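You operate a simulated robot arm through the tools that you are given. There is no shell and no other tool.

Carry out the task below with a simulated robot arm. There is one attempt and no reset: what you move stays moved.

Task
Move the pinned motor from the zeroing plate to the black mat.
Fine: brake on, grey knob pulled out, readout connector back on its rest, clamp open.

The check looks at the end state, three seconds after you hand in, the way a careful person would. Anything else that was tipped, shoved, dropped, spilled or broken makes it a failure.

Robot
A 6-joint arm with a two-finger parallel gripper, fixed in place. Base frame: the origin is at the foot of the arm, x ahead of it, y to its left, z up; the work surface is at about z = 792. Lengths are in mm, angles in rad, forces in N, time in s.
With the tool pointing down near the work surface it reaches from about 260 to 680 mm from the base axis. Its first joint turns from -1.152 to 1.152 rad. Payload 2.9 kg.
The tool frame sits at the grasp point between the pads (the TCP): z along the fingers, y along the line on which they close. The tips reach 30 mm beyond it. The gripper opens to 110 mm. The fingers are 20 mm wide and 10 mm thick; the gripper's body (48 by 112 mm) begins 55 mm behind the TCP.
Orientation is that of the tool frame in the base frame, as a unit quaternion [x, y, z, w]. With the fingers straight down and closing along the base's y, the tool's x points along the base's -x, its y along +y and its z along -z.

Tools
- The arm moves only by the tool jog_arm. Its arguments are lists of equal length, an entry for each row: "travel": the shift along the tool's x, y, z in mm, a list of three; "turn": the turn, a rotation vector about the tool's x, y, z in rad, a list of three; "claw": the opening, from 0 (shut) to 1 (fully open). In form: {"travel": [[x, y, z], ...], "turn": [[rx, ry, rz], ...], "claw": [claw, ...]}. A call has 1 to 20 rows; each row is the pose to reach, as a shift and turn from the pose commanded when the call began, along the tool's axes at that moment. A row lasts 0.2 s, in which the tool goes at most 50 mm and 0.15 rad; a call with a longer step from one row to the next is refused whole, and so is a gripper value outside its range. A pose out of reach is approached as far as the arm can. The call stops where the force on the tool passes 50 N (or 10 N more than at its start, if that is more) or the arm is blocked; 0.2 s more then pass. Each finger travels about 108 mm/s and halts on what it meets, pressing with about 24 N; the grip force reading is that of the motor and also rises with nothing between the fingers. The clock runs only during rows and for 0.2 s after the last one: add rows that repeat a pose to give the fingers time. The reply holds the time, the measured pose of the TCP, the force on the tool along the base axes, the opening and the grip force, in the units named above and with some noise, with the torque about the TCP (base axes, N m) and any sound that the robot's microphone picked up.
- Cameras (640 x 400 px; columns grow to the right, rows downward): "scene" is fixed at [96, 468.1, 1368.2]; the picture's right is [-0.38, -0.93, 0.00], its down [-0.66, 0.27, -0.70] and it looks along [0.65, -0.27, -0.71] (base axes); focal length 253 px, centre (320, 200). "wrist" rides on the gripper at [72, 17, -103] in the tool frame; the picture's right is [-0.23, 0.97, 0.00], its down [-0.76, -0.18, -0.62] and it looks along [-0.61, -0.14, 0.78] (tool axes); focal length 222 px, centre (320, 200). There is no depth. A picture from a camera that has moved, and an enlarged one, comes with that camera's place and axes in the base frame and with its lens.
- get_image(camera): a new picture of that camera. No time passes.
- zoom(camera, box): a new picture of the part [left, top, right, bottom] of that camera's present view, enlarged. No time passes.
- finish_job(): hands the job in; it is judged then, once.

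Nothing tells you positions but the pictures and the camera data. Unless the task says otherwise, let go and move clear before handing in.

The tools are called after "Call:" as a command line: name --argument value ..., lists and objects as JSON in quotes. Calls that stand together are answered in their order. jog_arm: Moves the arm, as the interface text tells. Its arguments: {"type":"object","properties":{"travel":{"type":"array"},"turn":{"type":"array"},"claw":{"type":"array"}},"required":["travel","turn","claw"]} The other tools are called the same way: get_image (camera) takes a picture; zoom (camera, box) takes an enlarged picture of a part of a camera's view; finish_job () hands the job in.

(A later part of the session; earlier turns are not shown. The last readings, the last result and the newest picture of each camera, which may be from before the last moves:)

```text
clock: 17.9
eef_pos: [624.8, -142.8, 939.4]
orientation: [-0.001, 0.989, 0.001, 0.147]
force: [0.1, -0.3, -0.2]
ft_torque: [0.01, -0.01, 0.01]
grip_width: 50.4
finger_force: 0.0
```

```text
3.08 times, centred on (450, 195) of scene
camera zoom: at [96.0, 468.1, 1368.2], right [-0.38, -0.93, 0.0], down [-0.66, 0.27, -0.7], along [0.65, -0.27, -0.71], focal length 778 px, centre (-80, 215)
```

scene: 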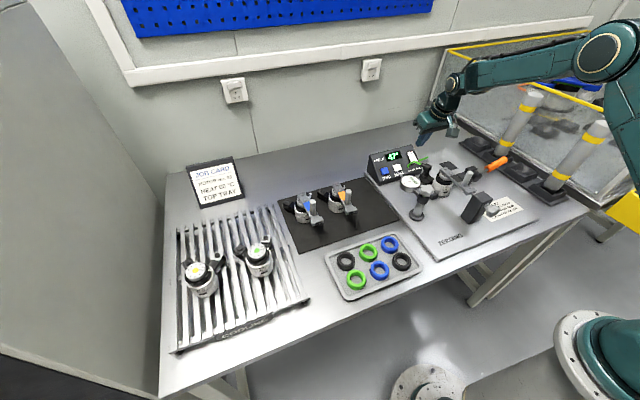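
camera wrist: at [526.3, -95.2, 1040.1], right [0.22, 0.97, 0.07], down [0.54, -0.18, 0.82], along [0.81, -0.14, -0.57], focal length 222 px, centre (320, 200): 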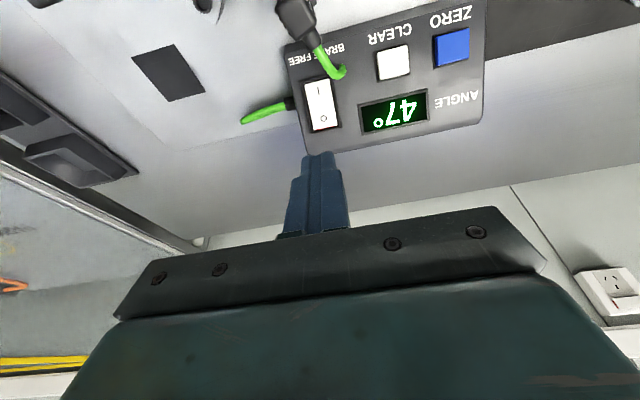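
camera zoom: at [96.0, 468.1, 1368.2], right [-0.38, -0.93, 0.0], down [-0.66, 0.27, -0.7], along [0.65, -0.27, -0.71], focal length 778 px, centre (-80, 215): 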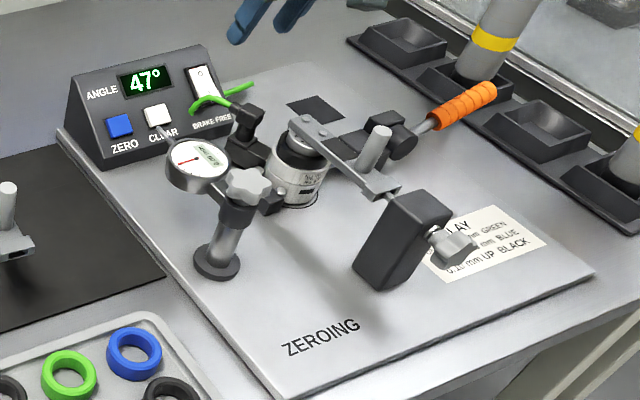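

Compared with the first picture, the O end has sunk and the I end now stands proud, so the rocker flipped on the first hard press and the brake is on. Next comes the connector: I'll return upright above the plug for a clear view.

Call:
jog_arm --travel '[[8, 5, -25], [17, 15, -45], [26, 25, -58], [34, 34, -59], [34, 34, -59]]' --turn '[[0, 0, 0], [0, 0.1, 0], [0, 0.2, 0], [0, 0.3, 0], [0, 0.3, 0]]' --claw '[0.6, 0.6, 0.6, 0.6, 0.6]'

Call:
get_image --camera "wrist"

Call:
zoom --camera "wrist" --box '[270, 60, 390, 160]'

Call:
zoom --camera "scene" --box '[420, 155, 448, 185]'

```text
clock: 19.1
eef_pos: [573.8, -106.4, 985.3]
orientation: [-0.001, 1.0, 0.0, -0.002]
force: [-0.2, 0.5, -0.4]
ft_torque: [0.02, 0.01, -0.01]
grip_width: 65.9
finger_force: 0.1
```

```text
taken
camera wrist: at [501.5, -91.0, 1088.8], right [0.23, 0.97, 0.0], down [0.76, -0.18, 0.62], along [0.6, -0.14, -0.78], focal length 222 px, centre (320, 200)
```

wrist: 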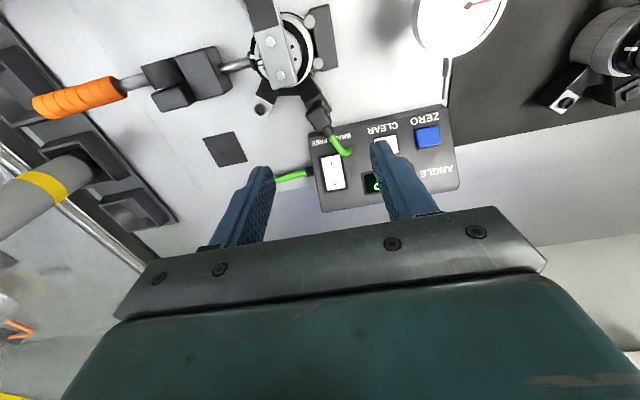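

```text
4.00 times, centred on (330, 110) of wrist
camera zoom: at [501.5, -91.0, 1088.8], right [0.23, 0.97, 0.0], down [0.76, -0.18, 0.62], along [0.6, -0.14, -0.78], focal length 888 px, centre (280, 560)
```

zoom: 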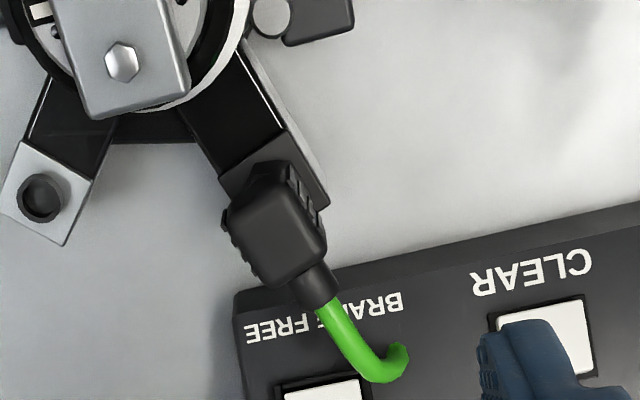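

```text
13.33 times, centred on (434, 170) of scene
camera zoom: at [96.0, 468.1, 1368.2], right [-0.38, -0.93, 0.0], down [-0.66, 0.27, -0.7], along [0.65, -0.27, -0.71], focal length 3374 px, centre (-1200, 600)
```

zoom: 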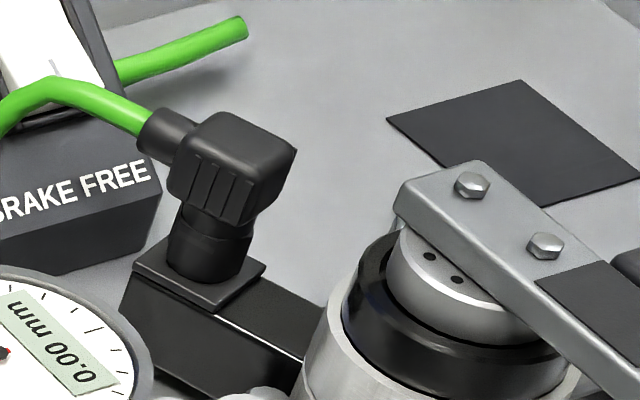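

The plug is an elbow with a cube head at about (574,-109), top z about 858, yawed about 20°, with ribbed grip faces across its cable direction. I'll yaw the gripper to match and stop above it to check.

Call:
jog_arm --travel '[[0, -1, 20], [0, -1.5, 40], [0, -2, 60], [0, -2, 75], [0, -2, 85], [0, -2, 85]]' --turn '[[0, 0, -0.12], [0, 0, -0.24], [0, 0, -0.35], [0, 0, -0.35], [0, 0, -0.35], [0, 0, -0.35]]' --claw '[0.5, 0.48, 0.48, 0.48, 0.48, 0.48]'

Call:
get_image --camera "wrist"

Call:
zoom --camera "wrist" --box '[240, 80, 400, 200]'

Call:
zoom --camera "scene" --box '[405, 135, 475, 195]'

```text
clock: 20.5
eef_pos: [574.0, -108.1, 899.3]
orientation: [-0.174, 0.985, 0.0, -0.001]
force: [0.6, 0.6, 0.1]
ft_torque: [0.02, -0.01, 0.01]
grip_width: 52.8
finger_force: 0.1
```

```text
taken
camera wrist: at [499.4, -118.5, 1002.9], right [-0.12, 0.99, 0.0], down [0.78, 0.1, 0.62], along [0.62, 0.08, -0.78], focal length 222 px, centre (320, 200)
```

wrist: 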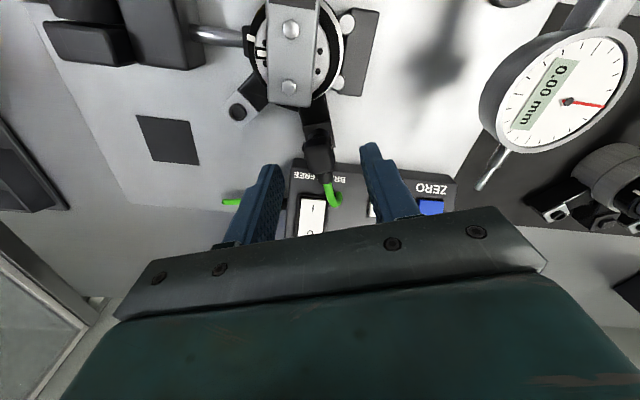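

```text
3.33 times, centred on (320, 140) of wrist
camera zoom: at [499.4, -118.5, 1002.9], right [-0.12, 0.99, 0.0], down [0.78, 0.1, 0.62], along [0.62, 0.08, -0.78], focal length 740 px, centre (320, 400)
```

zoom: 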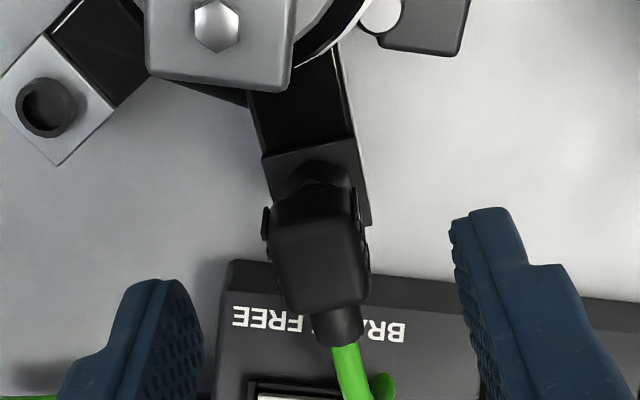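

```text
6.67 times, centred on (440, 165) of scene
camera zoom: at [96.0, 468.1, 1368.2], right [-0.38, -0.93, 0.0], down [-0.66, 0.27, -0.7], along [0.65, -0.27, -0.71], focal length 1687 px, centre (-480, 433)
```

zoom: 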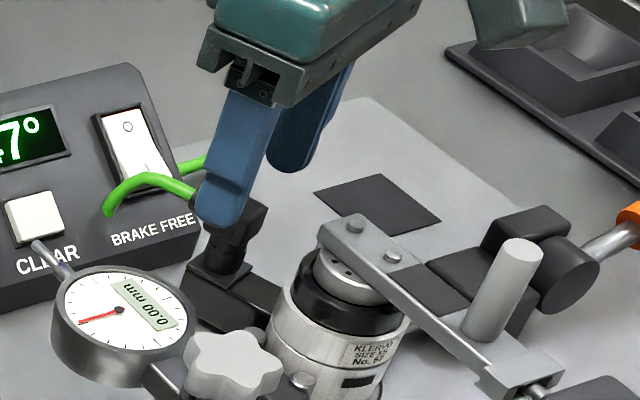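

The gripper is aligned with the plug, which is centred between the fingers within about 1 mm. I'll descend around the cube head and close.

Call:
jog_arm --travel '[[-2, 0, 12], [-3, 0, 24], [-3, 0, 34], [-3, 0, 34]]' --turn '[[0, 0, 0], [0, 0, 0], [0, 0, 0], [0, 0, 0]]' --claw '[0.48, 0.48, 0.48, 0.48]'

Call:
zoom --camera "wrist" --box '[240, 80, 400, 200]'

Call:
zoom --camera "scene" --box '[405, 135, 475, 195]'

```text
clock: 21.5
eef_pos: [576.2, -107.8, 865.8]
orientation: [-0.175, 0.985, 0.0, -0.001]
force: [-0.2, -0.3, -0.2]
ft_torque: [-0.02, 0.05, -0.02]
grip_width: 52.9
finger_force: 0.2
```

```text
3.33 times, centred on (320, 140) of wrist
camera zoom: at [501.8, -118.3, 969.8], right [-0.12, 0.99, 0.0], down [0.78, 0.1, 0.62], along [0.62, 0.08, -0.78], focal length 740 px, centre (320, 400)
```

zoom: 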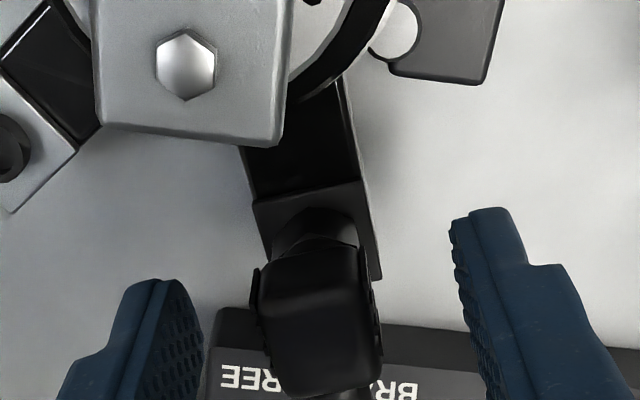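

```text
6.67 times, centred on (440, 165) of scene
camera zoom: at [96.0, 468.1, 1368.2], right [-0.38, -0.93, 0.0], down [-0.66, 0.27, -0.7], along [0.65, -0.27, -0.71], focal length 1687 px, centre (-480, 433)
```

zoom: 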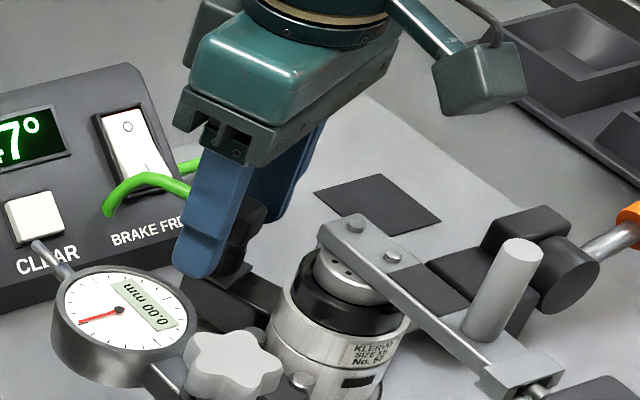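

Centred. Closing on the plug.

Call:
jog_arm --travel '[[0, 0, 0], [0, 0, 0], [0, 0, 0], [0, 0, 0]]' --turn '[[0, 0, 0], [0, 0, 0], [0, 0, 0], [0, 0, 0]]' --claw '[0.3, 0.15, 0.05, 0.05]'

Call:
zoom --camera "wrist" --box '[240, 80, 400, 200]'

Call:
zoom --camera "scene" --box '[405, 135, 475, 195]'

```text
clock: 22.5
eef_pos: [574.7, -108.3, 865.1]
orientation: [-0.174, 0.985, 0.001, -0.002]
force: [0.0, 0.2, 0.6]
ft_torque: [0.03, -0.02, -0.04]
grip_width: 19.0
finger_force: 24.4
```

```text
3.33 times, centred on (320, 140) of wrist
camera zoom: at [501.7, -118.3, 969.9], right [-0.12, 0.99, 0.0], down [0.78, 0.1, 0.62], along [0.62, 0.08, -0.78], focal length 740 px, centre (320, 400)
```

zoom: 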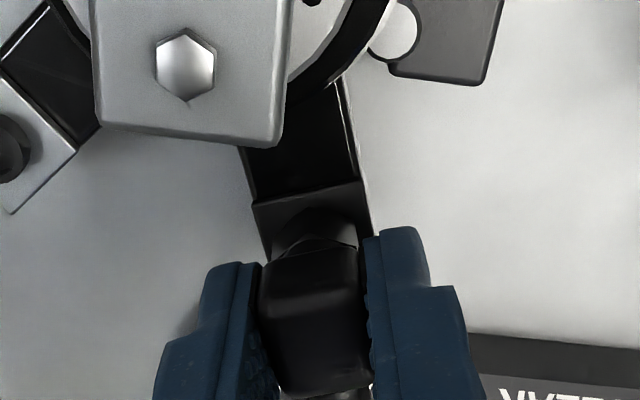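

```text
6.67 times, centred on (440, 165) of scene
camera zoom: at [96.0, 468.2, 1368.2], right [-0.38, -0.93, 0.0], down [-0.66, 0.27, -0.7], along [0.65, -0.27, -0.71], focal length 1687 px, centre (-480, 433)
```

zoom: 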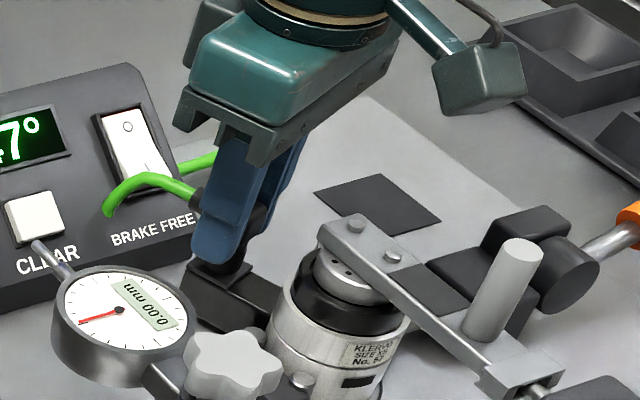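

Gripped at 19 mm. Now a straight pull up, starting slowly.

Call:
jog_arm --travel '[[0, 0, -2], [0, 0, -5], [0, 0, -9], [0, 0, -14], [0, 0, -20], [0, 0, -30], [0, 0, -45], [0, 0, -60], [0, 0, -60]]' --turn '[[0, 0, 0], [0, 0, 0], [0, 0, 0], [0, 0, 0], [0, 0, 0], [0, 0, 0], [0, 0, 0], [0, 0, 0], [0, 0, 0]]' --claw '[0.05, 0.05, 0.05, 0.05, 0.05, 0.05, 0.05, 0.05, 0.05]'

Call:
zoom --camera "wrist" --box '[220, 60, 420, 200]'

Call:
zoom --camera "scene" --box '[390, 115, 490, 195]'

```text
clock: 24.5
eef_pos: [576.6, -105.2, 926.0]
orientation: [-0.175, 0.985, 0.001, -0.001]
force: [0.7, -0.7, -0.7]
ft_torque: [0.02, 0.0, -0.01]
grip_width: 19.2
finger_force: 23.4
```

```text
2.86 times, centred on (320, 130) of wrist
camera zoom: at [503.0, -116.1, 1029.1], right [-0.12, 0.99, 0.0], down [0.78, 0.1, 0.62], along [0.62, 0.08, -0.78], focal length 635 px, centre (320, 400)
```

zoom: 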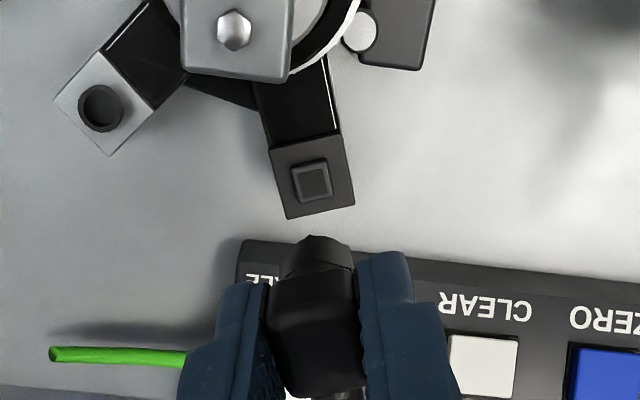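

```text
5.00 times, centred on (440, 155) of scene
camera zoom: at [96.0, 468.1, 1368.2], right [-0.38, -0.93, 0.0], down [-0.66, 0.27, -0.7], along [0.65, -0.27, -0.71], focal length 1265 px, centre (-280, 425)
```

zoom: 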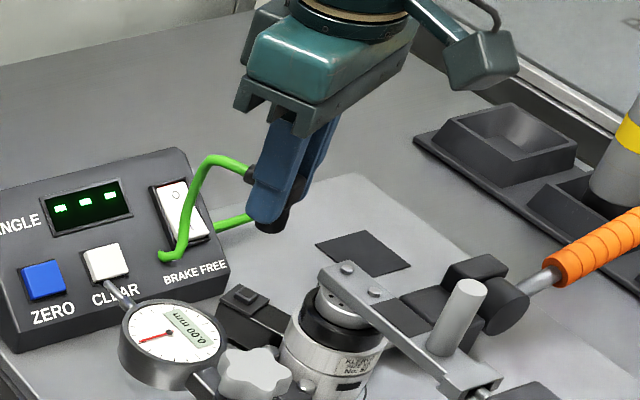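

The plug is out and the readout shows dashes. Now carry it at this height to above the dark square rest near (603,-251).

Call:
jog_arm --travel '[[5, -36, 0], [10, -72, 0], [15, -108, 0], [20, -144, 0], [20, -144, 0], [20, -144, 20], [20, -144, 35], [20, -144, 35]]' --turn '[[0, 0, 0], [0, 0, 0], [0, 0, 0], [0, 0, 0], [0, 0, 0], [0, 0, 0], [0, 0, 0], [0, 0, 0]]' --claw '[0.05, 0.05, 0.05, 0.05, 0.05, 0.05, 0.05, 0.05]'

Call:
zoom --camera "wrist" --box '[220, 60, 420, 200]'

Call:
zoom --camera "scene" --box '[400, 115, 520, 205]'

```text
clock: 26.3
eef_pos: [607.3, -248.6, 889.7]
orientation: [-0.174, 0.985, 0.0, -0.001]
force: [-0.4, 0.0, -0.4]
ft_torque: [0.0, 0.0, 0.0]
grip_width: 19.1
finger_force: 23.4
```

```text
2.86 times, centred on (320, 130) of wrist
camera zoom: at [533.1, -259.0, 993.2], right [-0.12, 0.99, 0.0], down [0.78, 0.1, 0.62], along [0.62, 0.08, -0.78], focal length 635 px, centre (320, 400)
```

zoom: 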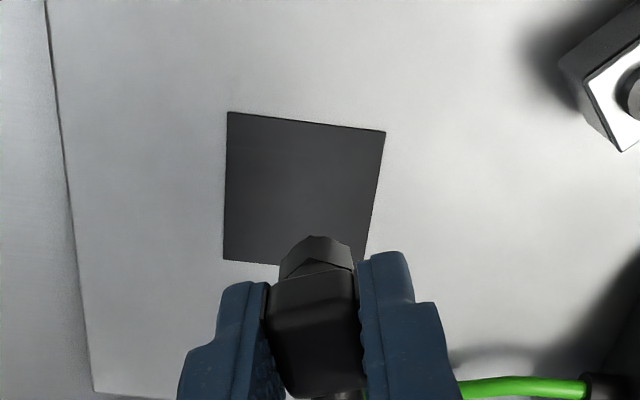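

```text
4.44 times, centred on (460, 160) of scene
camera zoom: at [96.0, 468.1, 1368.2], right [-0.38, -0.93, 0.0], down [-0.66, 0.27, -0.7], along [0.65, -0.27, -0.71], focal length 1124 px, centre (-302, 378)
```

zoom: 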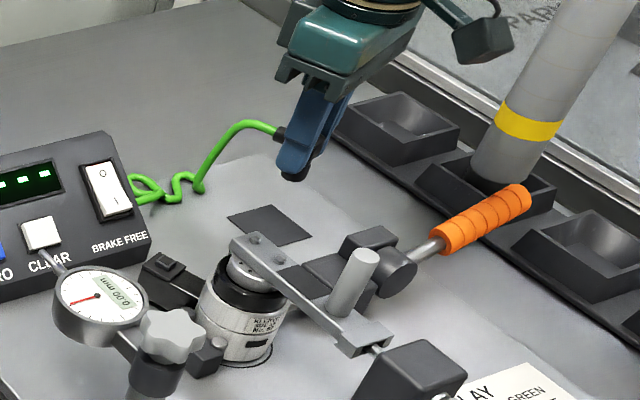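

The pad's centre is (603,-256). I'll shift slightly and lower slowly until the plug's foot touches.

Call:
jog_arm --travel '[[1.5, -4, 12], [1.5, -4, 24], [1.5, -4, 36], [1.5, -4, 42], [1.5, -4, 45], [1.5, -4, 45]]' --turn '[[0, 0, 0], [0, 0, 0], [0, 0, 0], [0, 0, 0], [0, 0, 0], [0, 0, 0]]' --claw '[0.05, 0.05, 0.05, 0.05, 0.05, 0.05]'

Call:
zoom --camera "wrist" --box '[240, 80, 400, 200]'

Call:
zoom --camera "scene" --box '[435, 135, 495, 190]'

```text
clock: 27.7
eef_pos: [607.4, -254.2, 847.5]
orientation: [-0.174, 0.985, 0.0, -0.001]
force: [0.3, -0.5, -0.6]
ft_torque: [0.02, -0.05, 0.01]
grip_width: 19.2
finger_force: 23.7
```

```text
3.33 times, centred on (320, 140) of wrist
camera zoom: at [534.5, -263.9, 949.6], right [-0.12, 0.99, 0.0], down [0.78, 0.1, 0.62], along [0.62, 0.08, -0.78], focal length 740 px, centre (320, 400)
```

zoom: 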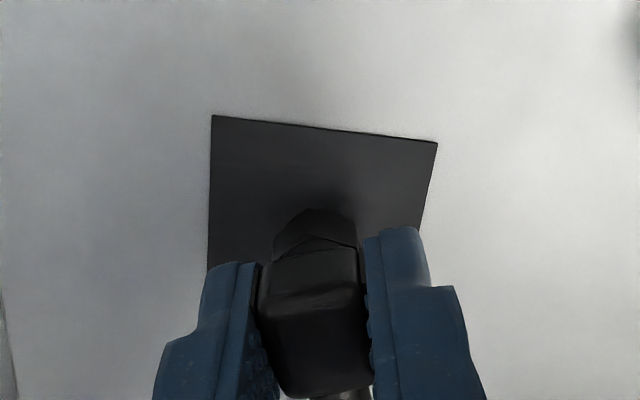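

```text
7.27 times, centred on (465, 162) of scene
camera zoom: at [96.0, 468.1, 1368.2], right [-0.38, -0.93, 0.0], down [-0.66, 0.27, -0.7], along [0.65, -0.27, -0.71], focal length 1840 px, centre (-734, 473)
```

zoom: 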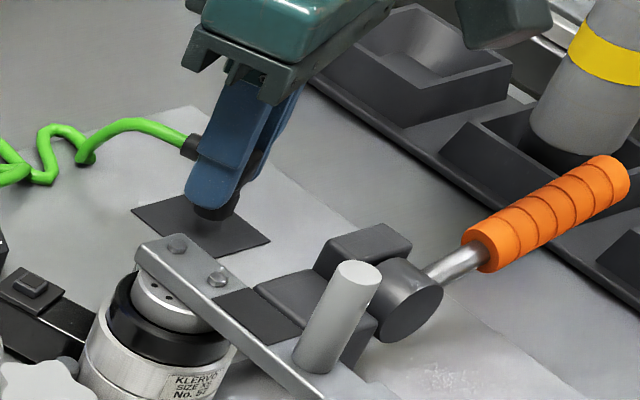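

A few millimetres remain. I'll step down while watching the force.

Call:
jog_arm --travel '[[0, 0, 2], [0, 0, 4], [0, 0, 4]]' --turn '[[0, 0, 0], [0, 0, 0], [0, 0, 0]]' --claw '[0.05, 0.05, 0.05]'

Call:
jog_arm --travel '[[0, 0, 1], [0, 0, 2], [0, 0, 2]]' --turn '[[0, 0, 0], [0, 0, 0], [0, 0, 0]]' --claw '[0.05, 0.05, 0.05]'

Call:
zoom --camera "wrist" --box '[240, 80, 400, 200]'

Call:
zoom --camera "scene" --box '[435, 145, 475, 175]'

```text
clock: 28.5
eef_pos: [607.3, -253.3, 842.4]
orientation: [-0.175, 0.985, 0.0, -0.001]
force: [0.5, -0.5, 0.4]
ft_torque: [0.0, 0.0, 0.03]
grip_width: 19.2
finger_force: 23.9
```

```text
clock: 29.3
eef_pos: [607.2, -253.5, 840.3]
orientation: [-0.175, 0.985, 0.001, -0.001]
force: [0.5, 0.2, 0.4]
ft_torque: [0.02, 0.0, 0.04]
grip_width: 19.2
finger_force: 24.6
```

```text
3.33 times, centred on (320, 140) of wrist
camera zoom: at [533.3, -264.5, 943.0], right [-0.12, 0.99, 0.0], down [0.78, 0.1, 0.62], along [0.62, 0.08, -0.78], focal length 740 px, centre (320, 400)
```

zoom: 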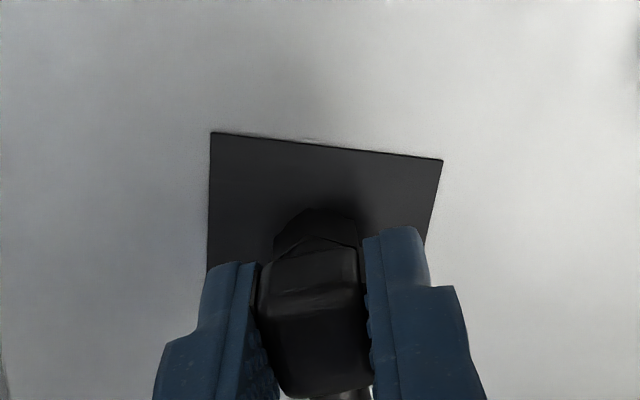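

```text
13.33 times, centred on (455, 160) of scene
camera zoom: at [96.0, 468.1, 1368.2], right [-0.38, -0.93, 0.0], down [-0.66, 0.27, -0.7], along [0.65, -0.27, -0.71], focal length 3374 px, centre (-1480, 733)
```

zoom: 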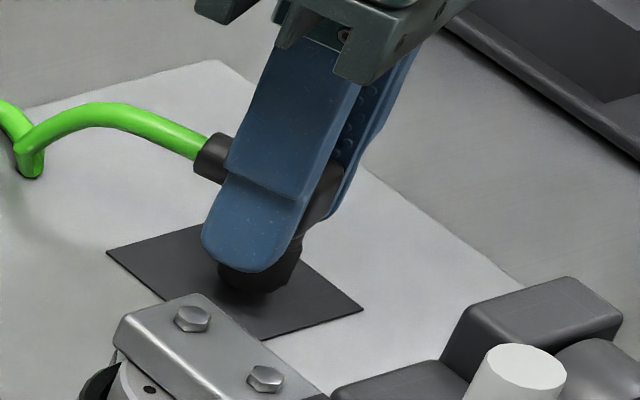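

Call:
jog_arm --travel '[[0, 0, 1], [0, 0, 1]]' --turn '[[0, 0, 0], [0, 0, 0]]' --claw '[0.05, 0.05]'

Call:
jog_arm --travel '[[0, 0, 1], [0, 0, 1]]' --turn '[[0, 0, 0], [0, 0, 0]]' --claw '[0.05, 0.05]'

Call:
zoom --camera "scene" --box '[435, 145, 475, 175]'

```text
clock: 29.9
eef_pos: [605.8, -253.5, 838.5]
orientation: [-0.175, 0.985, 0.0, -0.001]
force: [0.4, 0.1, -0.6]
ft_torque: [-0.04, -0.02, 0.01]
grip_width: 19.2
finger_force: 23.5
```

```text
clock: 30.5
eef_pos: [606.1, -254.0, 835.8]
orientation: [-0.174, 0.985, 0.002, -0.001]
force: [0.2, -0.7, 0.3]
ft_torque: [0.0, 0.03, -0.01]
grip_width: 19.0
finger_force: 23.8
```

```text
13.33 times, centred on (455, 160) of scene
camera zoom: at [96.0, 468.1, 1368.2], right [-0.38, -0.93, 0.0], down [-0.66, 0.27, -0.7], along [0.65, -0.27, -0.71], focal length 3374 px, centre (-1480, 733)
```

zoom: 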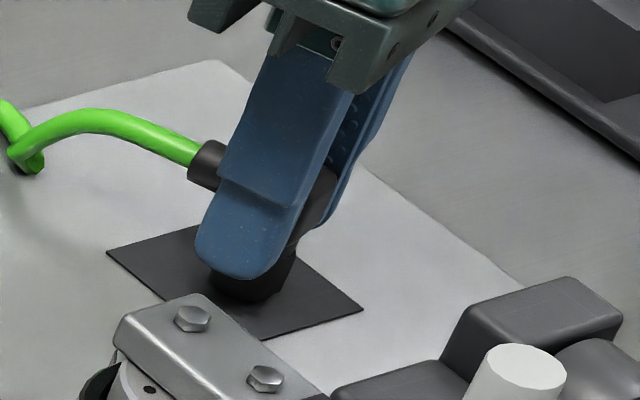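

Call:
jog_arm --travel '[[0, 0, 1], [0, 0, 1]]' --turn '[[0, 0, 0], [0, 0, 0]]' --claw '[0.05, 0.05]'

Call:
jog_arm --travel '[[0, 0, 1], [0, 0, 1]]' --turn '[[0, 0, 0], [0, 0, 0]]' --claw '[0.05, 0.05]'

Call:
zoom --camera "scene" --box '[435, 145, 475, 175]'

```text
clock: 31.1
eef_pos: [606.8, -253.4, 836.8]
orientation: [-0.175, 0.985, 0.0, -0.001]
force: [-0.4, -0.8, -0.5]
ft_torque: [-0.03, 0.01, 0.0]
grip_width: 19.2
finger_force: 23.9
```

```text
clock: 31.7
eef_pos: [606.2, -254.1, 836.0]
orientation: [-0.175, 0.985, 0.001, -0.001]
force: [0.8, 0.4, 0.3]
ft_torque: [0.01, 0.0, -0.07]
grip_width: 18.9
finger_force: 24.1
```

```text
13.33 times, centred on (455, 160) of scene
camera zoom: at [96.0, 468.1, 1368.2], right [-0.38, -0.93, 0.0], down [-0.66, 0.27, -0.7], along [0.65, -0.27, -0.71], focal length 3374 px, centre (-1480, 733)
```

zoom: 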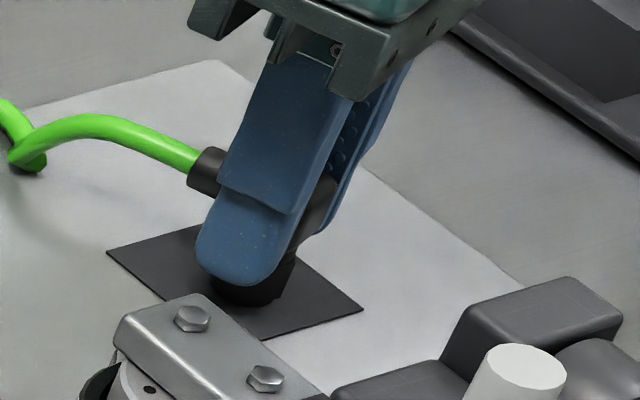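

Call:
jog_arm --travel '[[0, 0, 1], [0, 0, 1]]' --turn '[[0, 0, 0], [0, 0, 0]]' --claw '[0.05, 0.05]'

Call:
zoom --camera "scene" --box '[435, 145, 475, 175]'

Call:
zoom --camera "wrist" --box '[240, 80, 400, 200]'

```text
clock: 32.3
eef_pos: [606.4, -254.9, 834.1]
orientation: [-0.175, 0.985, 0.001, -0.002]
force: [0.8, 0.9, 1.3]
ft_torque: [-0.02, 0.01, -0.02]
grip_width: 19.1
finger_force: 23.6
```

```text
13.33 times, centred on (455, 160) of scene
camera zoom: at [95.9, 468.2, 1368.2], right [-0.38, -0.93, 0.0], down [-0.66, 0.27, -0.7], along [0.65, -0.27, -0.71], focal length 3374 px, centre (-1480, 733)
```

zoom: 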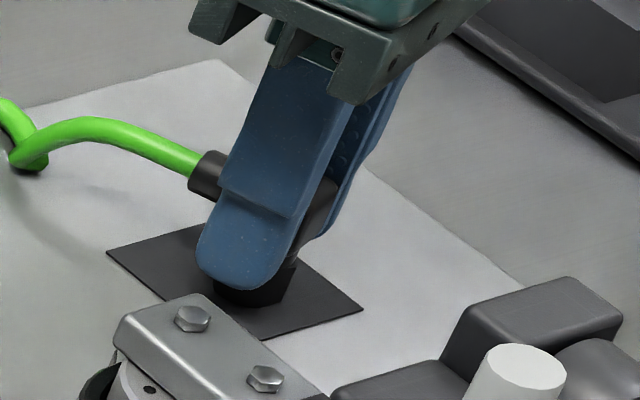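

```text
3.33 times, centred on (320, 140) of wrist
camera zoom: at [532.8, -264.6, 937.4], right [-0.12, 0.99, 0.0], down [0.78, 0.1, 0.62], along [0.62, 0.08, -0.78], focal length 740 px, centre (320, 400)
```

zoom: 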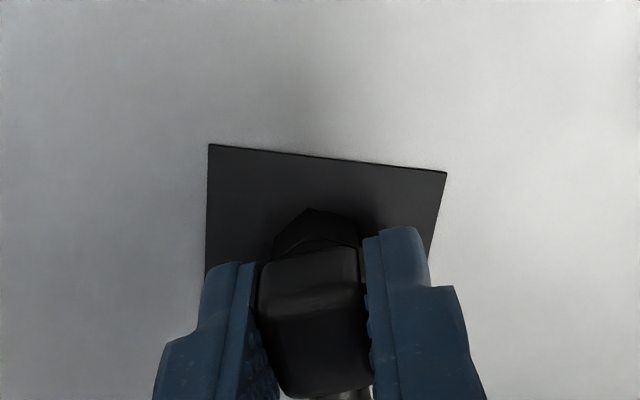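

Light contact now (1.3 N). I'll open gently and look.

Call:
jog_arm --travel '[[0, 0, 0.4], [0, 0, 0.4], [0, 0, 0.4], [0, 0, 0.4], [0, 0, 0.4], [0, 0, 0.4], [0, 0, 0.4]]' --turn '[[0, 0, 0], [0, 0, 0], [0, 0, 0], [0, 0, 0], [0, 0, 0], [0, 0, 0], [0, 0, 0]]' --claw '[0.05, 0.17, 0.19, 0.22, 0.26, 0.32, 0.36]'

Call:
zoom --camera "wrist" --box '[240, 80, 400, 200]'

Call:
zoom --camera "scene" --box '[435, 145, 475, 175]'

```text
clock: 33.9
eef_pos: [605.3, -254.5, 833.8]
orientation: [-0.174, 0.985, 0.0, 0.0]
force: [-0.6, 0.8, 0.6]
ft_torque: [-0.01, 0.0, -0.02]
grip_width: 39.7
finger_force: 0.2
```

```text
3.33 times, centred on (320, 140) of wrist
camera zoom: at [532.7, -264.9, 937.3], right [-0.12, 0.99, 0.0], down [0.78, 0.1, 0.62], along [0.62, 0.08, -0.78], focal length 740 px, centre (320, 400)
```

zoom: 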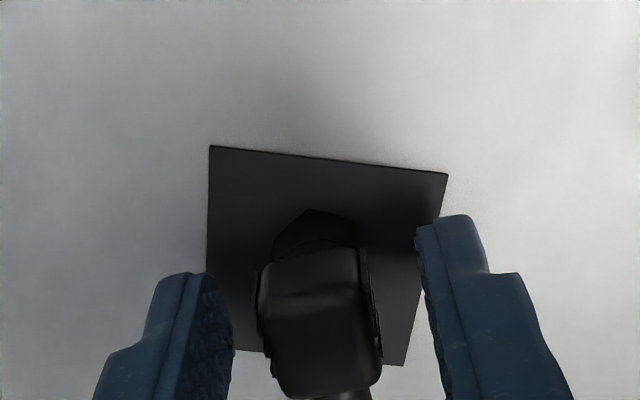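

```text
13.33 times, centred on (455, 160) of scene
camera zoom: at [96.0, 468.1, 1368.2], right [-0.38, -0.93, 0.0], down [-0.66, 0.27, -0.7], along [0.65, -0.27, -0.71], focal length 3374 px, centre (-1480, 733)
```

zoom: 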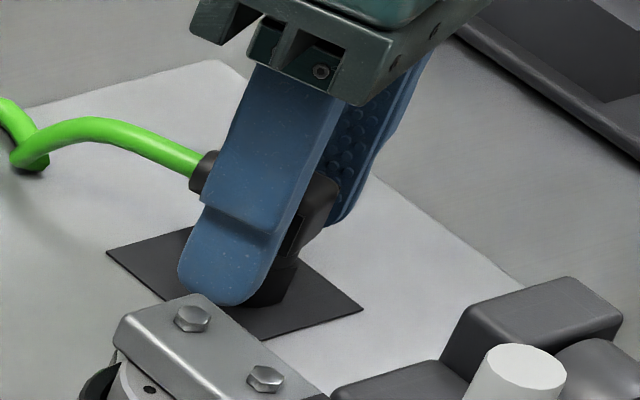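

The plug stands upright on the rest pad. I'll rise straight up and confirm.

Call:
jog_arm --travel '[[0, 0, -15], [0, 0, -40], [0, 0, -80], [0, 0, -120], [0, 0, -120]]' --turn '[[0, 0, 0], [0, 0, 0], [0, 0, 0], [0, 0, 0], [0, 0, 0]]' --claw '[0.4, 0.4, 0.4, 0.4, 0.4]'

Call:
get_image --camera "wrist"

Call:
zoom --camera "scene" --box '[400, 130, 540, 235]'

```text
clock: 35.1
eef_pos: [602.7, -253.3, 953.8]
orientation: [-0.175, 0.985, 0.0, -0.001]
force: [-0.1, 0.1, -0.2]
ft_torque: [-0.02, 0.02, -0.01]
grip_width: 44.1
finger_force: 0.1
```

```text
taken
camera wrist: at [529.2, -263.4, 1057.2], right [-0.12, 0.99, 0.0], down [0.78, 0.09, 0.62], along [0.62, 0.08, -0.78], focal length 222 px, centre (320, 200)
```

wrist: 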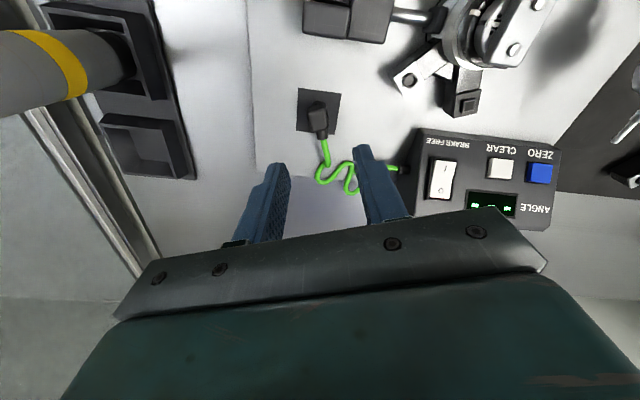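

```text
3.81 times, centred on (470, 182) of scene
camera zoom: at [96.0, 468.1, 1368.2], right [-0.38, -0.93, 0.0], down [-0.66, 0.27, -0.7], along [0.65, -0.27, -0.71], focal length 964 px, centre (-251, 267)
```

zoom: 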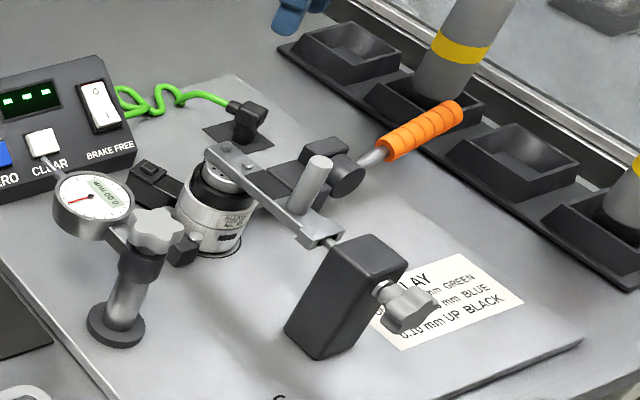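

The plug is standing on its rest. Next is the grey knob at about (343,-135,864): I'll fly over high, turn the gripper square again and look down at it.

Call:
jog_arm --travel '[[0, 0, -40], [25, 25, -60], [55, 54, -60], [85, 83, -60], [115, 112, -60], [145, 142, -60], [175, 171, -55], [204, 200, -46], [204, 200, -46]]' --turn '[[0, 0, 0], [0, 0, 0.05], [0, 0, 0.1], [0, 0, 0.15], [0, 0, 0.2], [0, 0, 0.25], [0, 0, 0.3], [0, 0, 0.35], [0, 0, 0.35]]' --claw '[0.5, 0.55, 0.55, 0.55, 0.55, 0.55, 0.55, 0.55, 0.55]'

Call:
get_image --camera "wrist"

Call:
zoom --camera "wrist" --box '[250, 60, 390, 180]'

Call:
zoom --camera "scene" --box '[450, 165, 530, 235]'

```text
clock: 37.1
eef_pos: [344.9, -138.4, 998.1]
orientation: [-0.001, 1.0, 0.0, -0.001]
force: [0.7, -0.6, 0.1]
ft_torque: [-0.05, 0.0, -0.01]
grip_width: 60.4
finger_force: 0.0
```

```text
taken
camera wrist: at [272.0, -122.5, 1100.8], right [0.23, 0.97, 0.0], down [0.76, -0.18, 0.62], along [0.61, -0.14, -0.78], focal length 222 px, centre (320, 200)
```

wrist: 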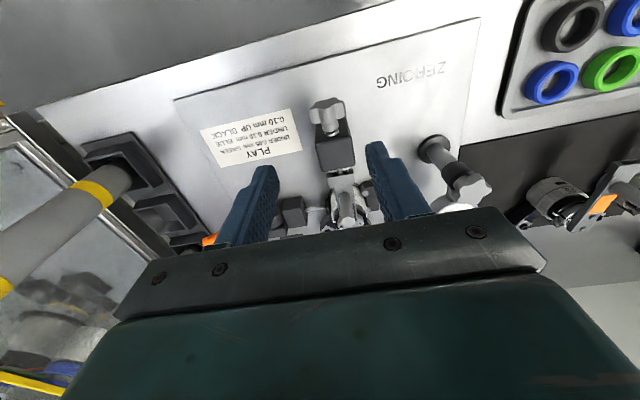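

```text
3.33 times, centred on (320, 120) of wrist
camera zoom: at [272.0, -122.5, 1100.8], right [0.23, 0.97, 0.0], down [0.76, -0.18, 0.62], along [0.61, -0.14, -0.78], focal length 740 px, centre (320, 467)
```

zoom: 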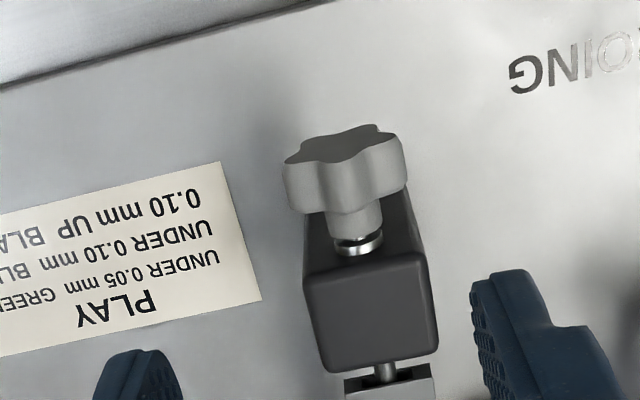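

```text
5.71 times, centred on (490, 200) of scene
camera zoom: at [95.9, 468.2, 1368.2], right [-0.38, -0.93, 0.0], down [-0.66, 0.27, -0.7], along [0.65, -0.27, -0.71], focal length 1446 px, centre (-651, 200)
```

zoom: 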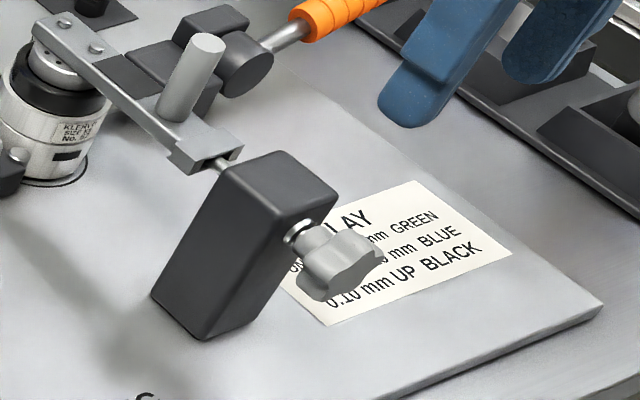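

The knob's outer face centre is at about (336,-131,866), about 35 mm across, with its axis along x and the post behind it from about x 360. I'll come down around its rim.

Call:
jog_arm --travel '[[1, 3, 25], [3, 6, 50], [3, 7, 70], [3, 7, 85], [3, 7, 85]]' --turn '[[0, 0, 0], [0, 0, 0], [0, 0, 0], [0, 0, 0], [0, 0, 0]]' --claw '[0.58, 0.58, 0.58, 0.58, 0.58]'

Call:
get_image --camera "wrist"

Call:
zoom --camera "wrist" --box '[240, 60, 400, 200]'

Call:
zoom --camera "scene" --box '[450, 155, 550, 235]'

```text
clock: 38.3
eef_pos: [342.2, -128.4, 914.4]
orientation: [-0.001, 1.0, 0.0, -0.001]
force: [-1.1, -0.3, -0.4]
ft_torque: [-0.01, -0.01, 0.0]
grip_width: 63.6
finger_force: 0.2
```

```text
taken
camera wrist: at [269.9, -113.5, 1018.7], right [0.23, 0.97, 0.0], down [0.76, -0.18, 0.62], along [0.61, -0.14, -0.78], focal length 222 px, centre (320, 200)
```

wrist: 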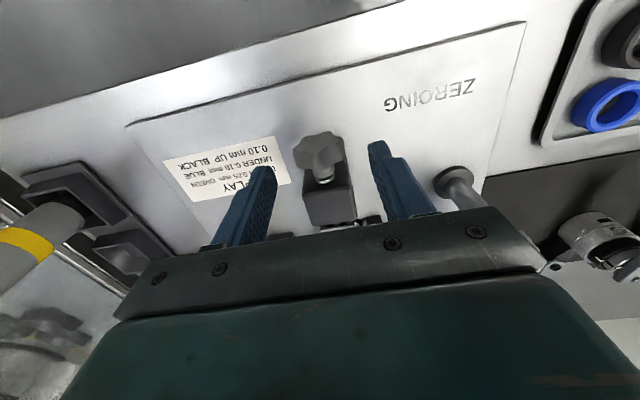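

```text
2.86 times, centred on (320, 130) of wrist
camera zoom: at [269.9, -113.5, 1018.7], right [0.23, 0.97, 0.0], down [0.76, -0.18, 0.62], along [0.61, -0.14, -0.78], focal length 635 px, centre (320, 400)
```

zoom: 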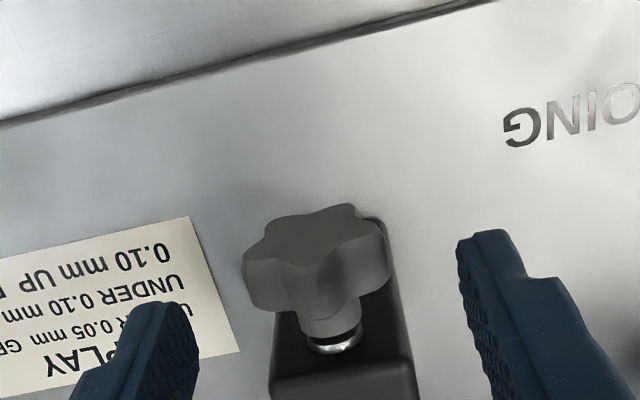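

```text
5.00 times, centred on (500, 195) of scene
camera zoom: at [96.0, 468.1, 1368.2], right [-0.38, -0.93, 0.0], down [-0.66, 0.27, -0.7], along [0.65, -0.27, -0.71], focal length 1265 px, centre (-580, 225)
```

zoom: 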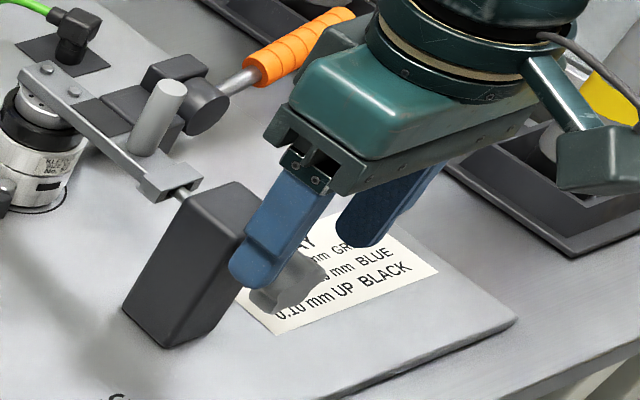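

Centred well. Descend to the knob's height and close.

Call:
jog_arm --travel '[[0, -1, 18], [0, -1.5, 34], [0, -1.5, 47], [0, -1.5, 47], [0, -1.5, 47], [0, -1.5, 47], [0, -1.5, 47]]' --turn '[[0, 0, 0], [0, 0, 0], [0, 0, 0], [0, 0, 0], [0, 0, 0], [0, 0, 0], [0, 0, 0]]' --claw '[0.58, 0.58, 0.58, 0.45, 0.3, 0.15, 0.15]'

Call:
zoom --camera "wrist" --box '[240, 60, 400, 200]'

Call:
zoom --camera "scene" --box '[450, 155, 550, 235]'

```text
clock: 39.9
eef_pos: [343.0, -130.7, 867.1]
orientation: [-0.001, 1.0, 0.0, -0.002]
force: [0.2, 6.8, -2.8]
ft_torque: [0.0, -0.51, -0.07]
grip_width: 34.2
finger_force: 45.1
```

```text
2.86 times, centred on (320, 130) of wrist
camera zoom: at [271.2, -114.7, 972.1], right [0.22, 0.97, 0.0], down [0.76, -0.18, 0.62], along [0.61, -0.14, -0.78], focal length 635 px, centre (320, 400)
```

zoom: 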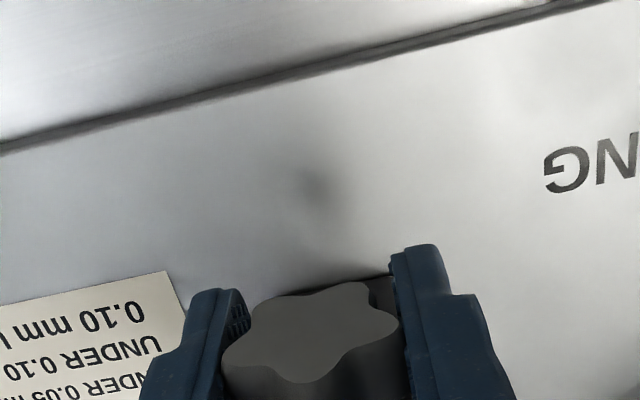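

```text
5.00 times, centred on (500, 195) of scene
camera zoom: at [96.0, 468.3, 1368.1], right [-0.38, -0.93, 0.0], down [-0.66, 0.27, -0.7], along [0.65, -0.27, -0.71], focal length 1265 px, centre (-580, 225)
```

zoom: 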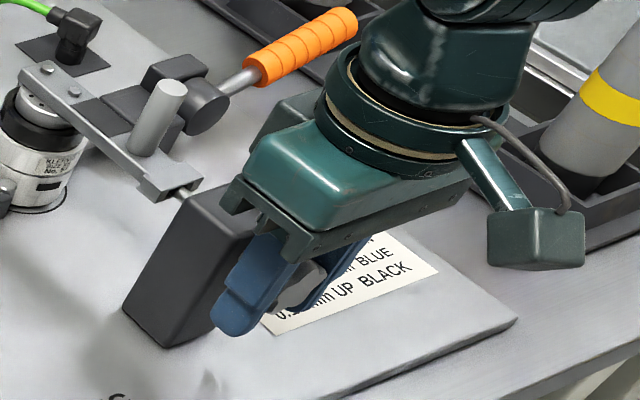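

Gripped at 34 mm. Now I'll pull straight out along -x in small steps, watching the force.

Call:
jog_arm --travel '[[0, 0.5, 0], [2, 0.5, 0], [4, 0.5, 0], [6, 0.5, 0], [8, 0.5, 0], [8, 0.5, 0]]' --turn '[[0, 0, 0], [0, 0, 0], [0, 0, 0], [0, 0, 0], [0, 0, 0], [0, 0, 0]]' --claw '[0.15, 0.15, 0.15, 0.15, 0.15, 0.15]'

Call:
zoom --camera "wrist" --box '[240, 60, 400, 200]'

Call:
zoom --camera "scene" --box '[450, 155, 550, 235]'

```text
clock: 41.3
eef_pos: [335.5, -129.3, 868.6]
orientation: [-0.001, 1.0, 0.0, -0.001]
force: [0.6, 2.5, 3.3]
ft_torque: [0.09, 0.38, -0.03]
grip_width: 34.1
finger_force: 45.3
```

```text
2.86 times, centred on (320, 130) of wrist
camera zoom: at [263.4, -114.4, 972.1], right [0.23, 0.97, 0.0], down [0.76, -0.18, 0.62], along [0.61, -0.14, -0.78], focal length 635 px, centre (320, 400)
```

zoom: 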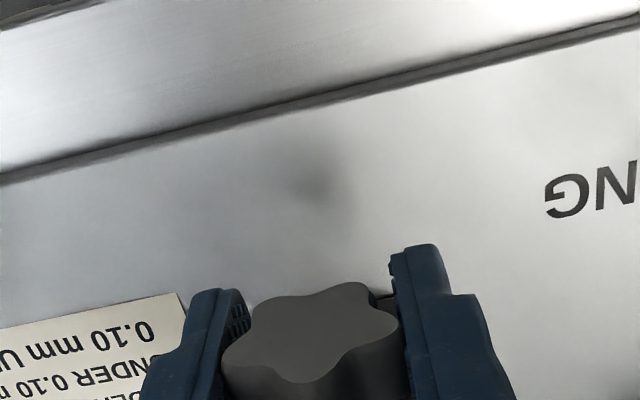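

```text
5.00 times, centred on (500, 195) of scene
camera zoom: at [95.9, 468.2, 1368.2], right [-0.38, -0.93, 0.0], down [-0.66, 0.27, -0.7], along [0.65, -0.27, -0.71], focal length 1265 px, centre (-580, 225)
```

zoom: 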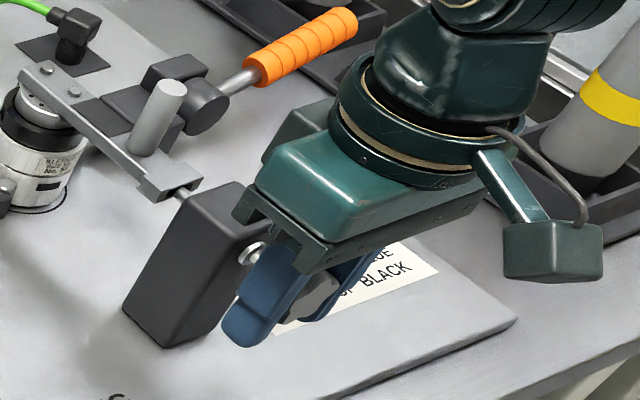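

It comes out smoothly. The pin is still in the link flange, so I keep pulling.

Call:
jog_arm --travel '[[2, 0, 0], [4, 0, 0], [6, 0, 0], [8, 0, 0], [10, 0, 0], [10, 0, 0]]' --turn '[[0, 0, 0], [0, 0, 0], [0, 0, 0], [0, 0, 0], [0, 0, 0], [0, 0, 0]]' --claw '[0.15, 0.15, 0.15, 0.15, 0.15, 0.15]'

Call:
zoom --camera "scene" --box '[450, 155, 550, 235]'

Call:
zoom --camera "scene" --box '[460, 185, 500, 215]'

```text
clock: 42.7
eef_pos: [325.2, -129.0, 868.7]
orientation: [-0.001, 1.0, 0.0, -0.001]
force: [-0.6, 8.1, 0.3]
ft_torque: [0.03, -0.21, 0.06]
grip_width: 33.9
finger_force: 45.0
```

```text
5.00 times, centred on (500, 195) of scene
camera zoom: at [95.9, 468.3, 1368.1], right [-0.38, -0.93, 0.0], down [-0.66, 0.27, -0.7], along [0.65, -0.27, -0.71], focal length 1265 px, centre (-580, 225)
```

zoom: 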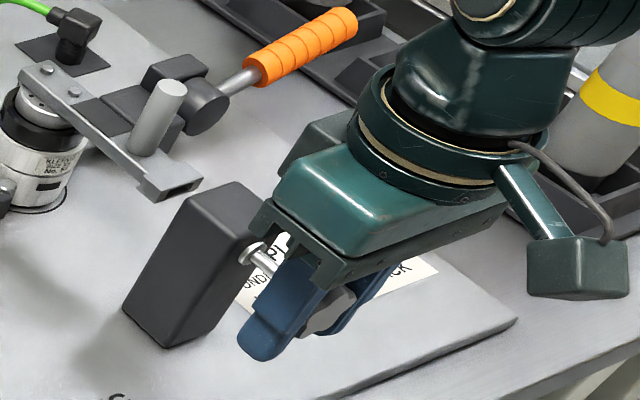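

```text
13.33 times, centred on (480, 200) of scene
camera zoom: at [95.9, 468.3, 1368.1], right [-0.38, -0.93, 0.0], down [-0.66, 0.27, -0.7], along [0.65, -0.27, -0.71], focal length 3374 px, centre (-1813, 200)
```

zoom: 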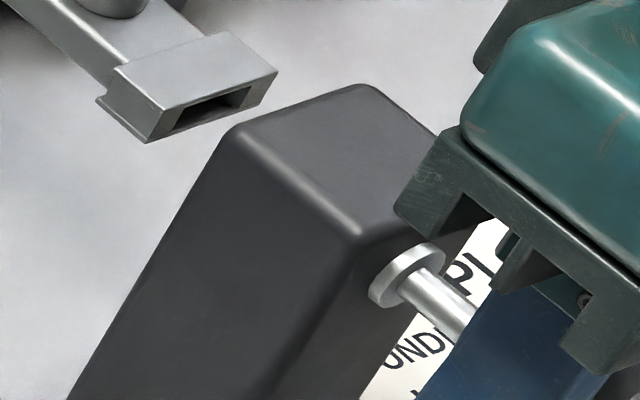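

The pin has cleared the flange completely, with no spring pull felt. I'll open gently and check that it stays out.

Call:
jog_arm --travel '[[1, 0, 0], [2, 0, 0], [2, 0, 0], [2, 0, 0], [2, 0, 0], [2, 0, 0], [2, 0, 0]]' --turn '[[0, 0, 0], [0, 0, 0], [0, 0, 0], [0, 0, 0], [0, 0, 0], [0, 0, 0], [0, 0, 0]]' --claw '[0.15, 0.15, 0.3, 0.4, 0.5, 0.58, 0.58]'

Call:
zoom --camera "scene" --box '[450, 155, 550, 235]'

Call:
zoom --camera "wrist" --box '[240, 60, 400, 200]'

```text
clock: 44.3
eef_pos: [323.3, -131.1, 868.8]
orientation: [-0.001, 1.0, 0.0, -0.001]
force: [-0.1, -0.3, -0.4]
ft_torque: [0.03, 0.02, -0.04]
grip_width: 63.7
finger_force: 0.0
```

```text
5.00 times, centred on (500, 195) of scene
camera zoom: at [96.0, 468.1, 1368.2], right [-0.38, -0.93, 0.0], down [-0.66, 0.27, -0.7], along [0.65, -0.27, -0.71], focal length 1265 px, centre (-580, 225)
```

zoom: 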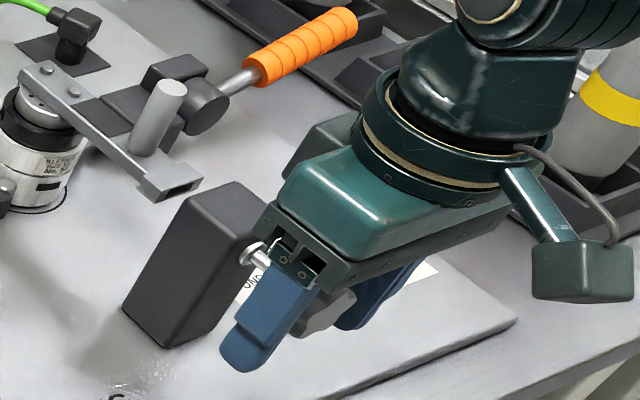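

```text
2.86 times, centred on (320, 130) of wrist
camera zoom: at [250.9, -115.3, 971.8], right [0.23, 0.97, 0.0], down [0.76, -0.18, 0.62], along [0.61, -0.14, -0.78], focal length 635 px, centre (320, 400)
```

zoom: 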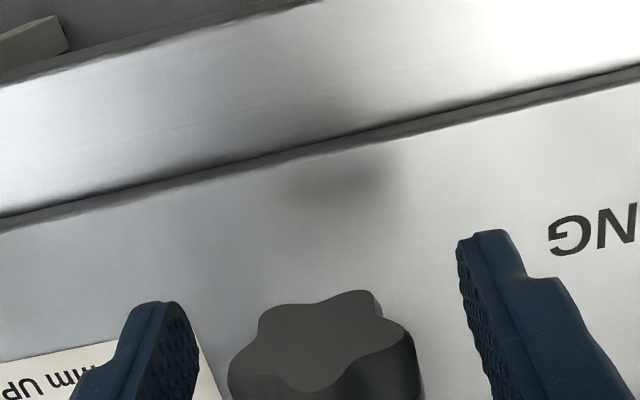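

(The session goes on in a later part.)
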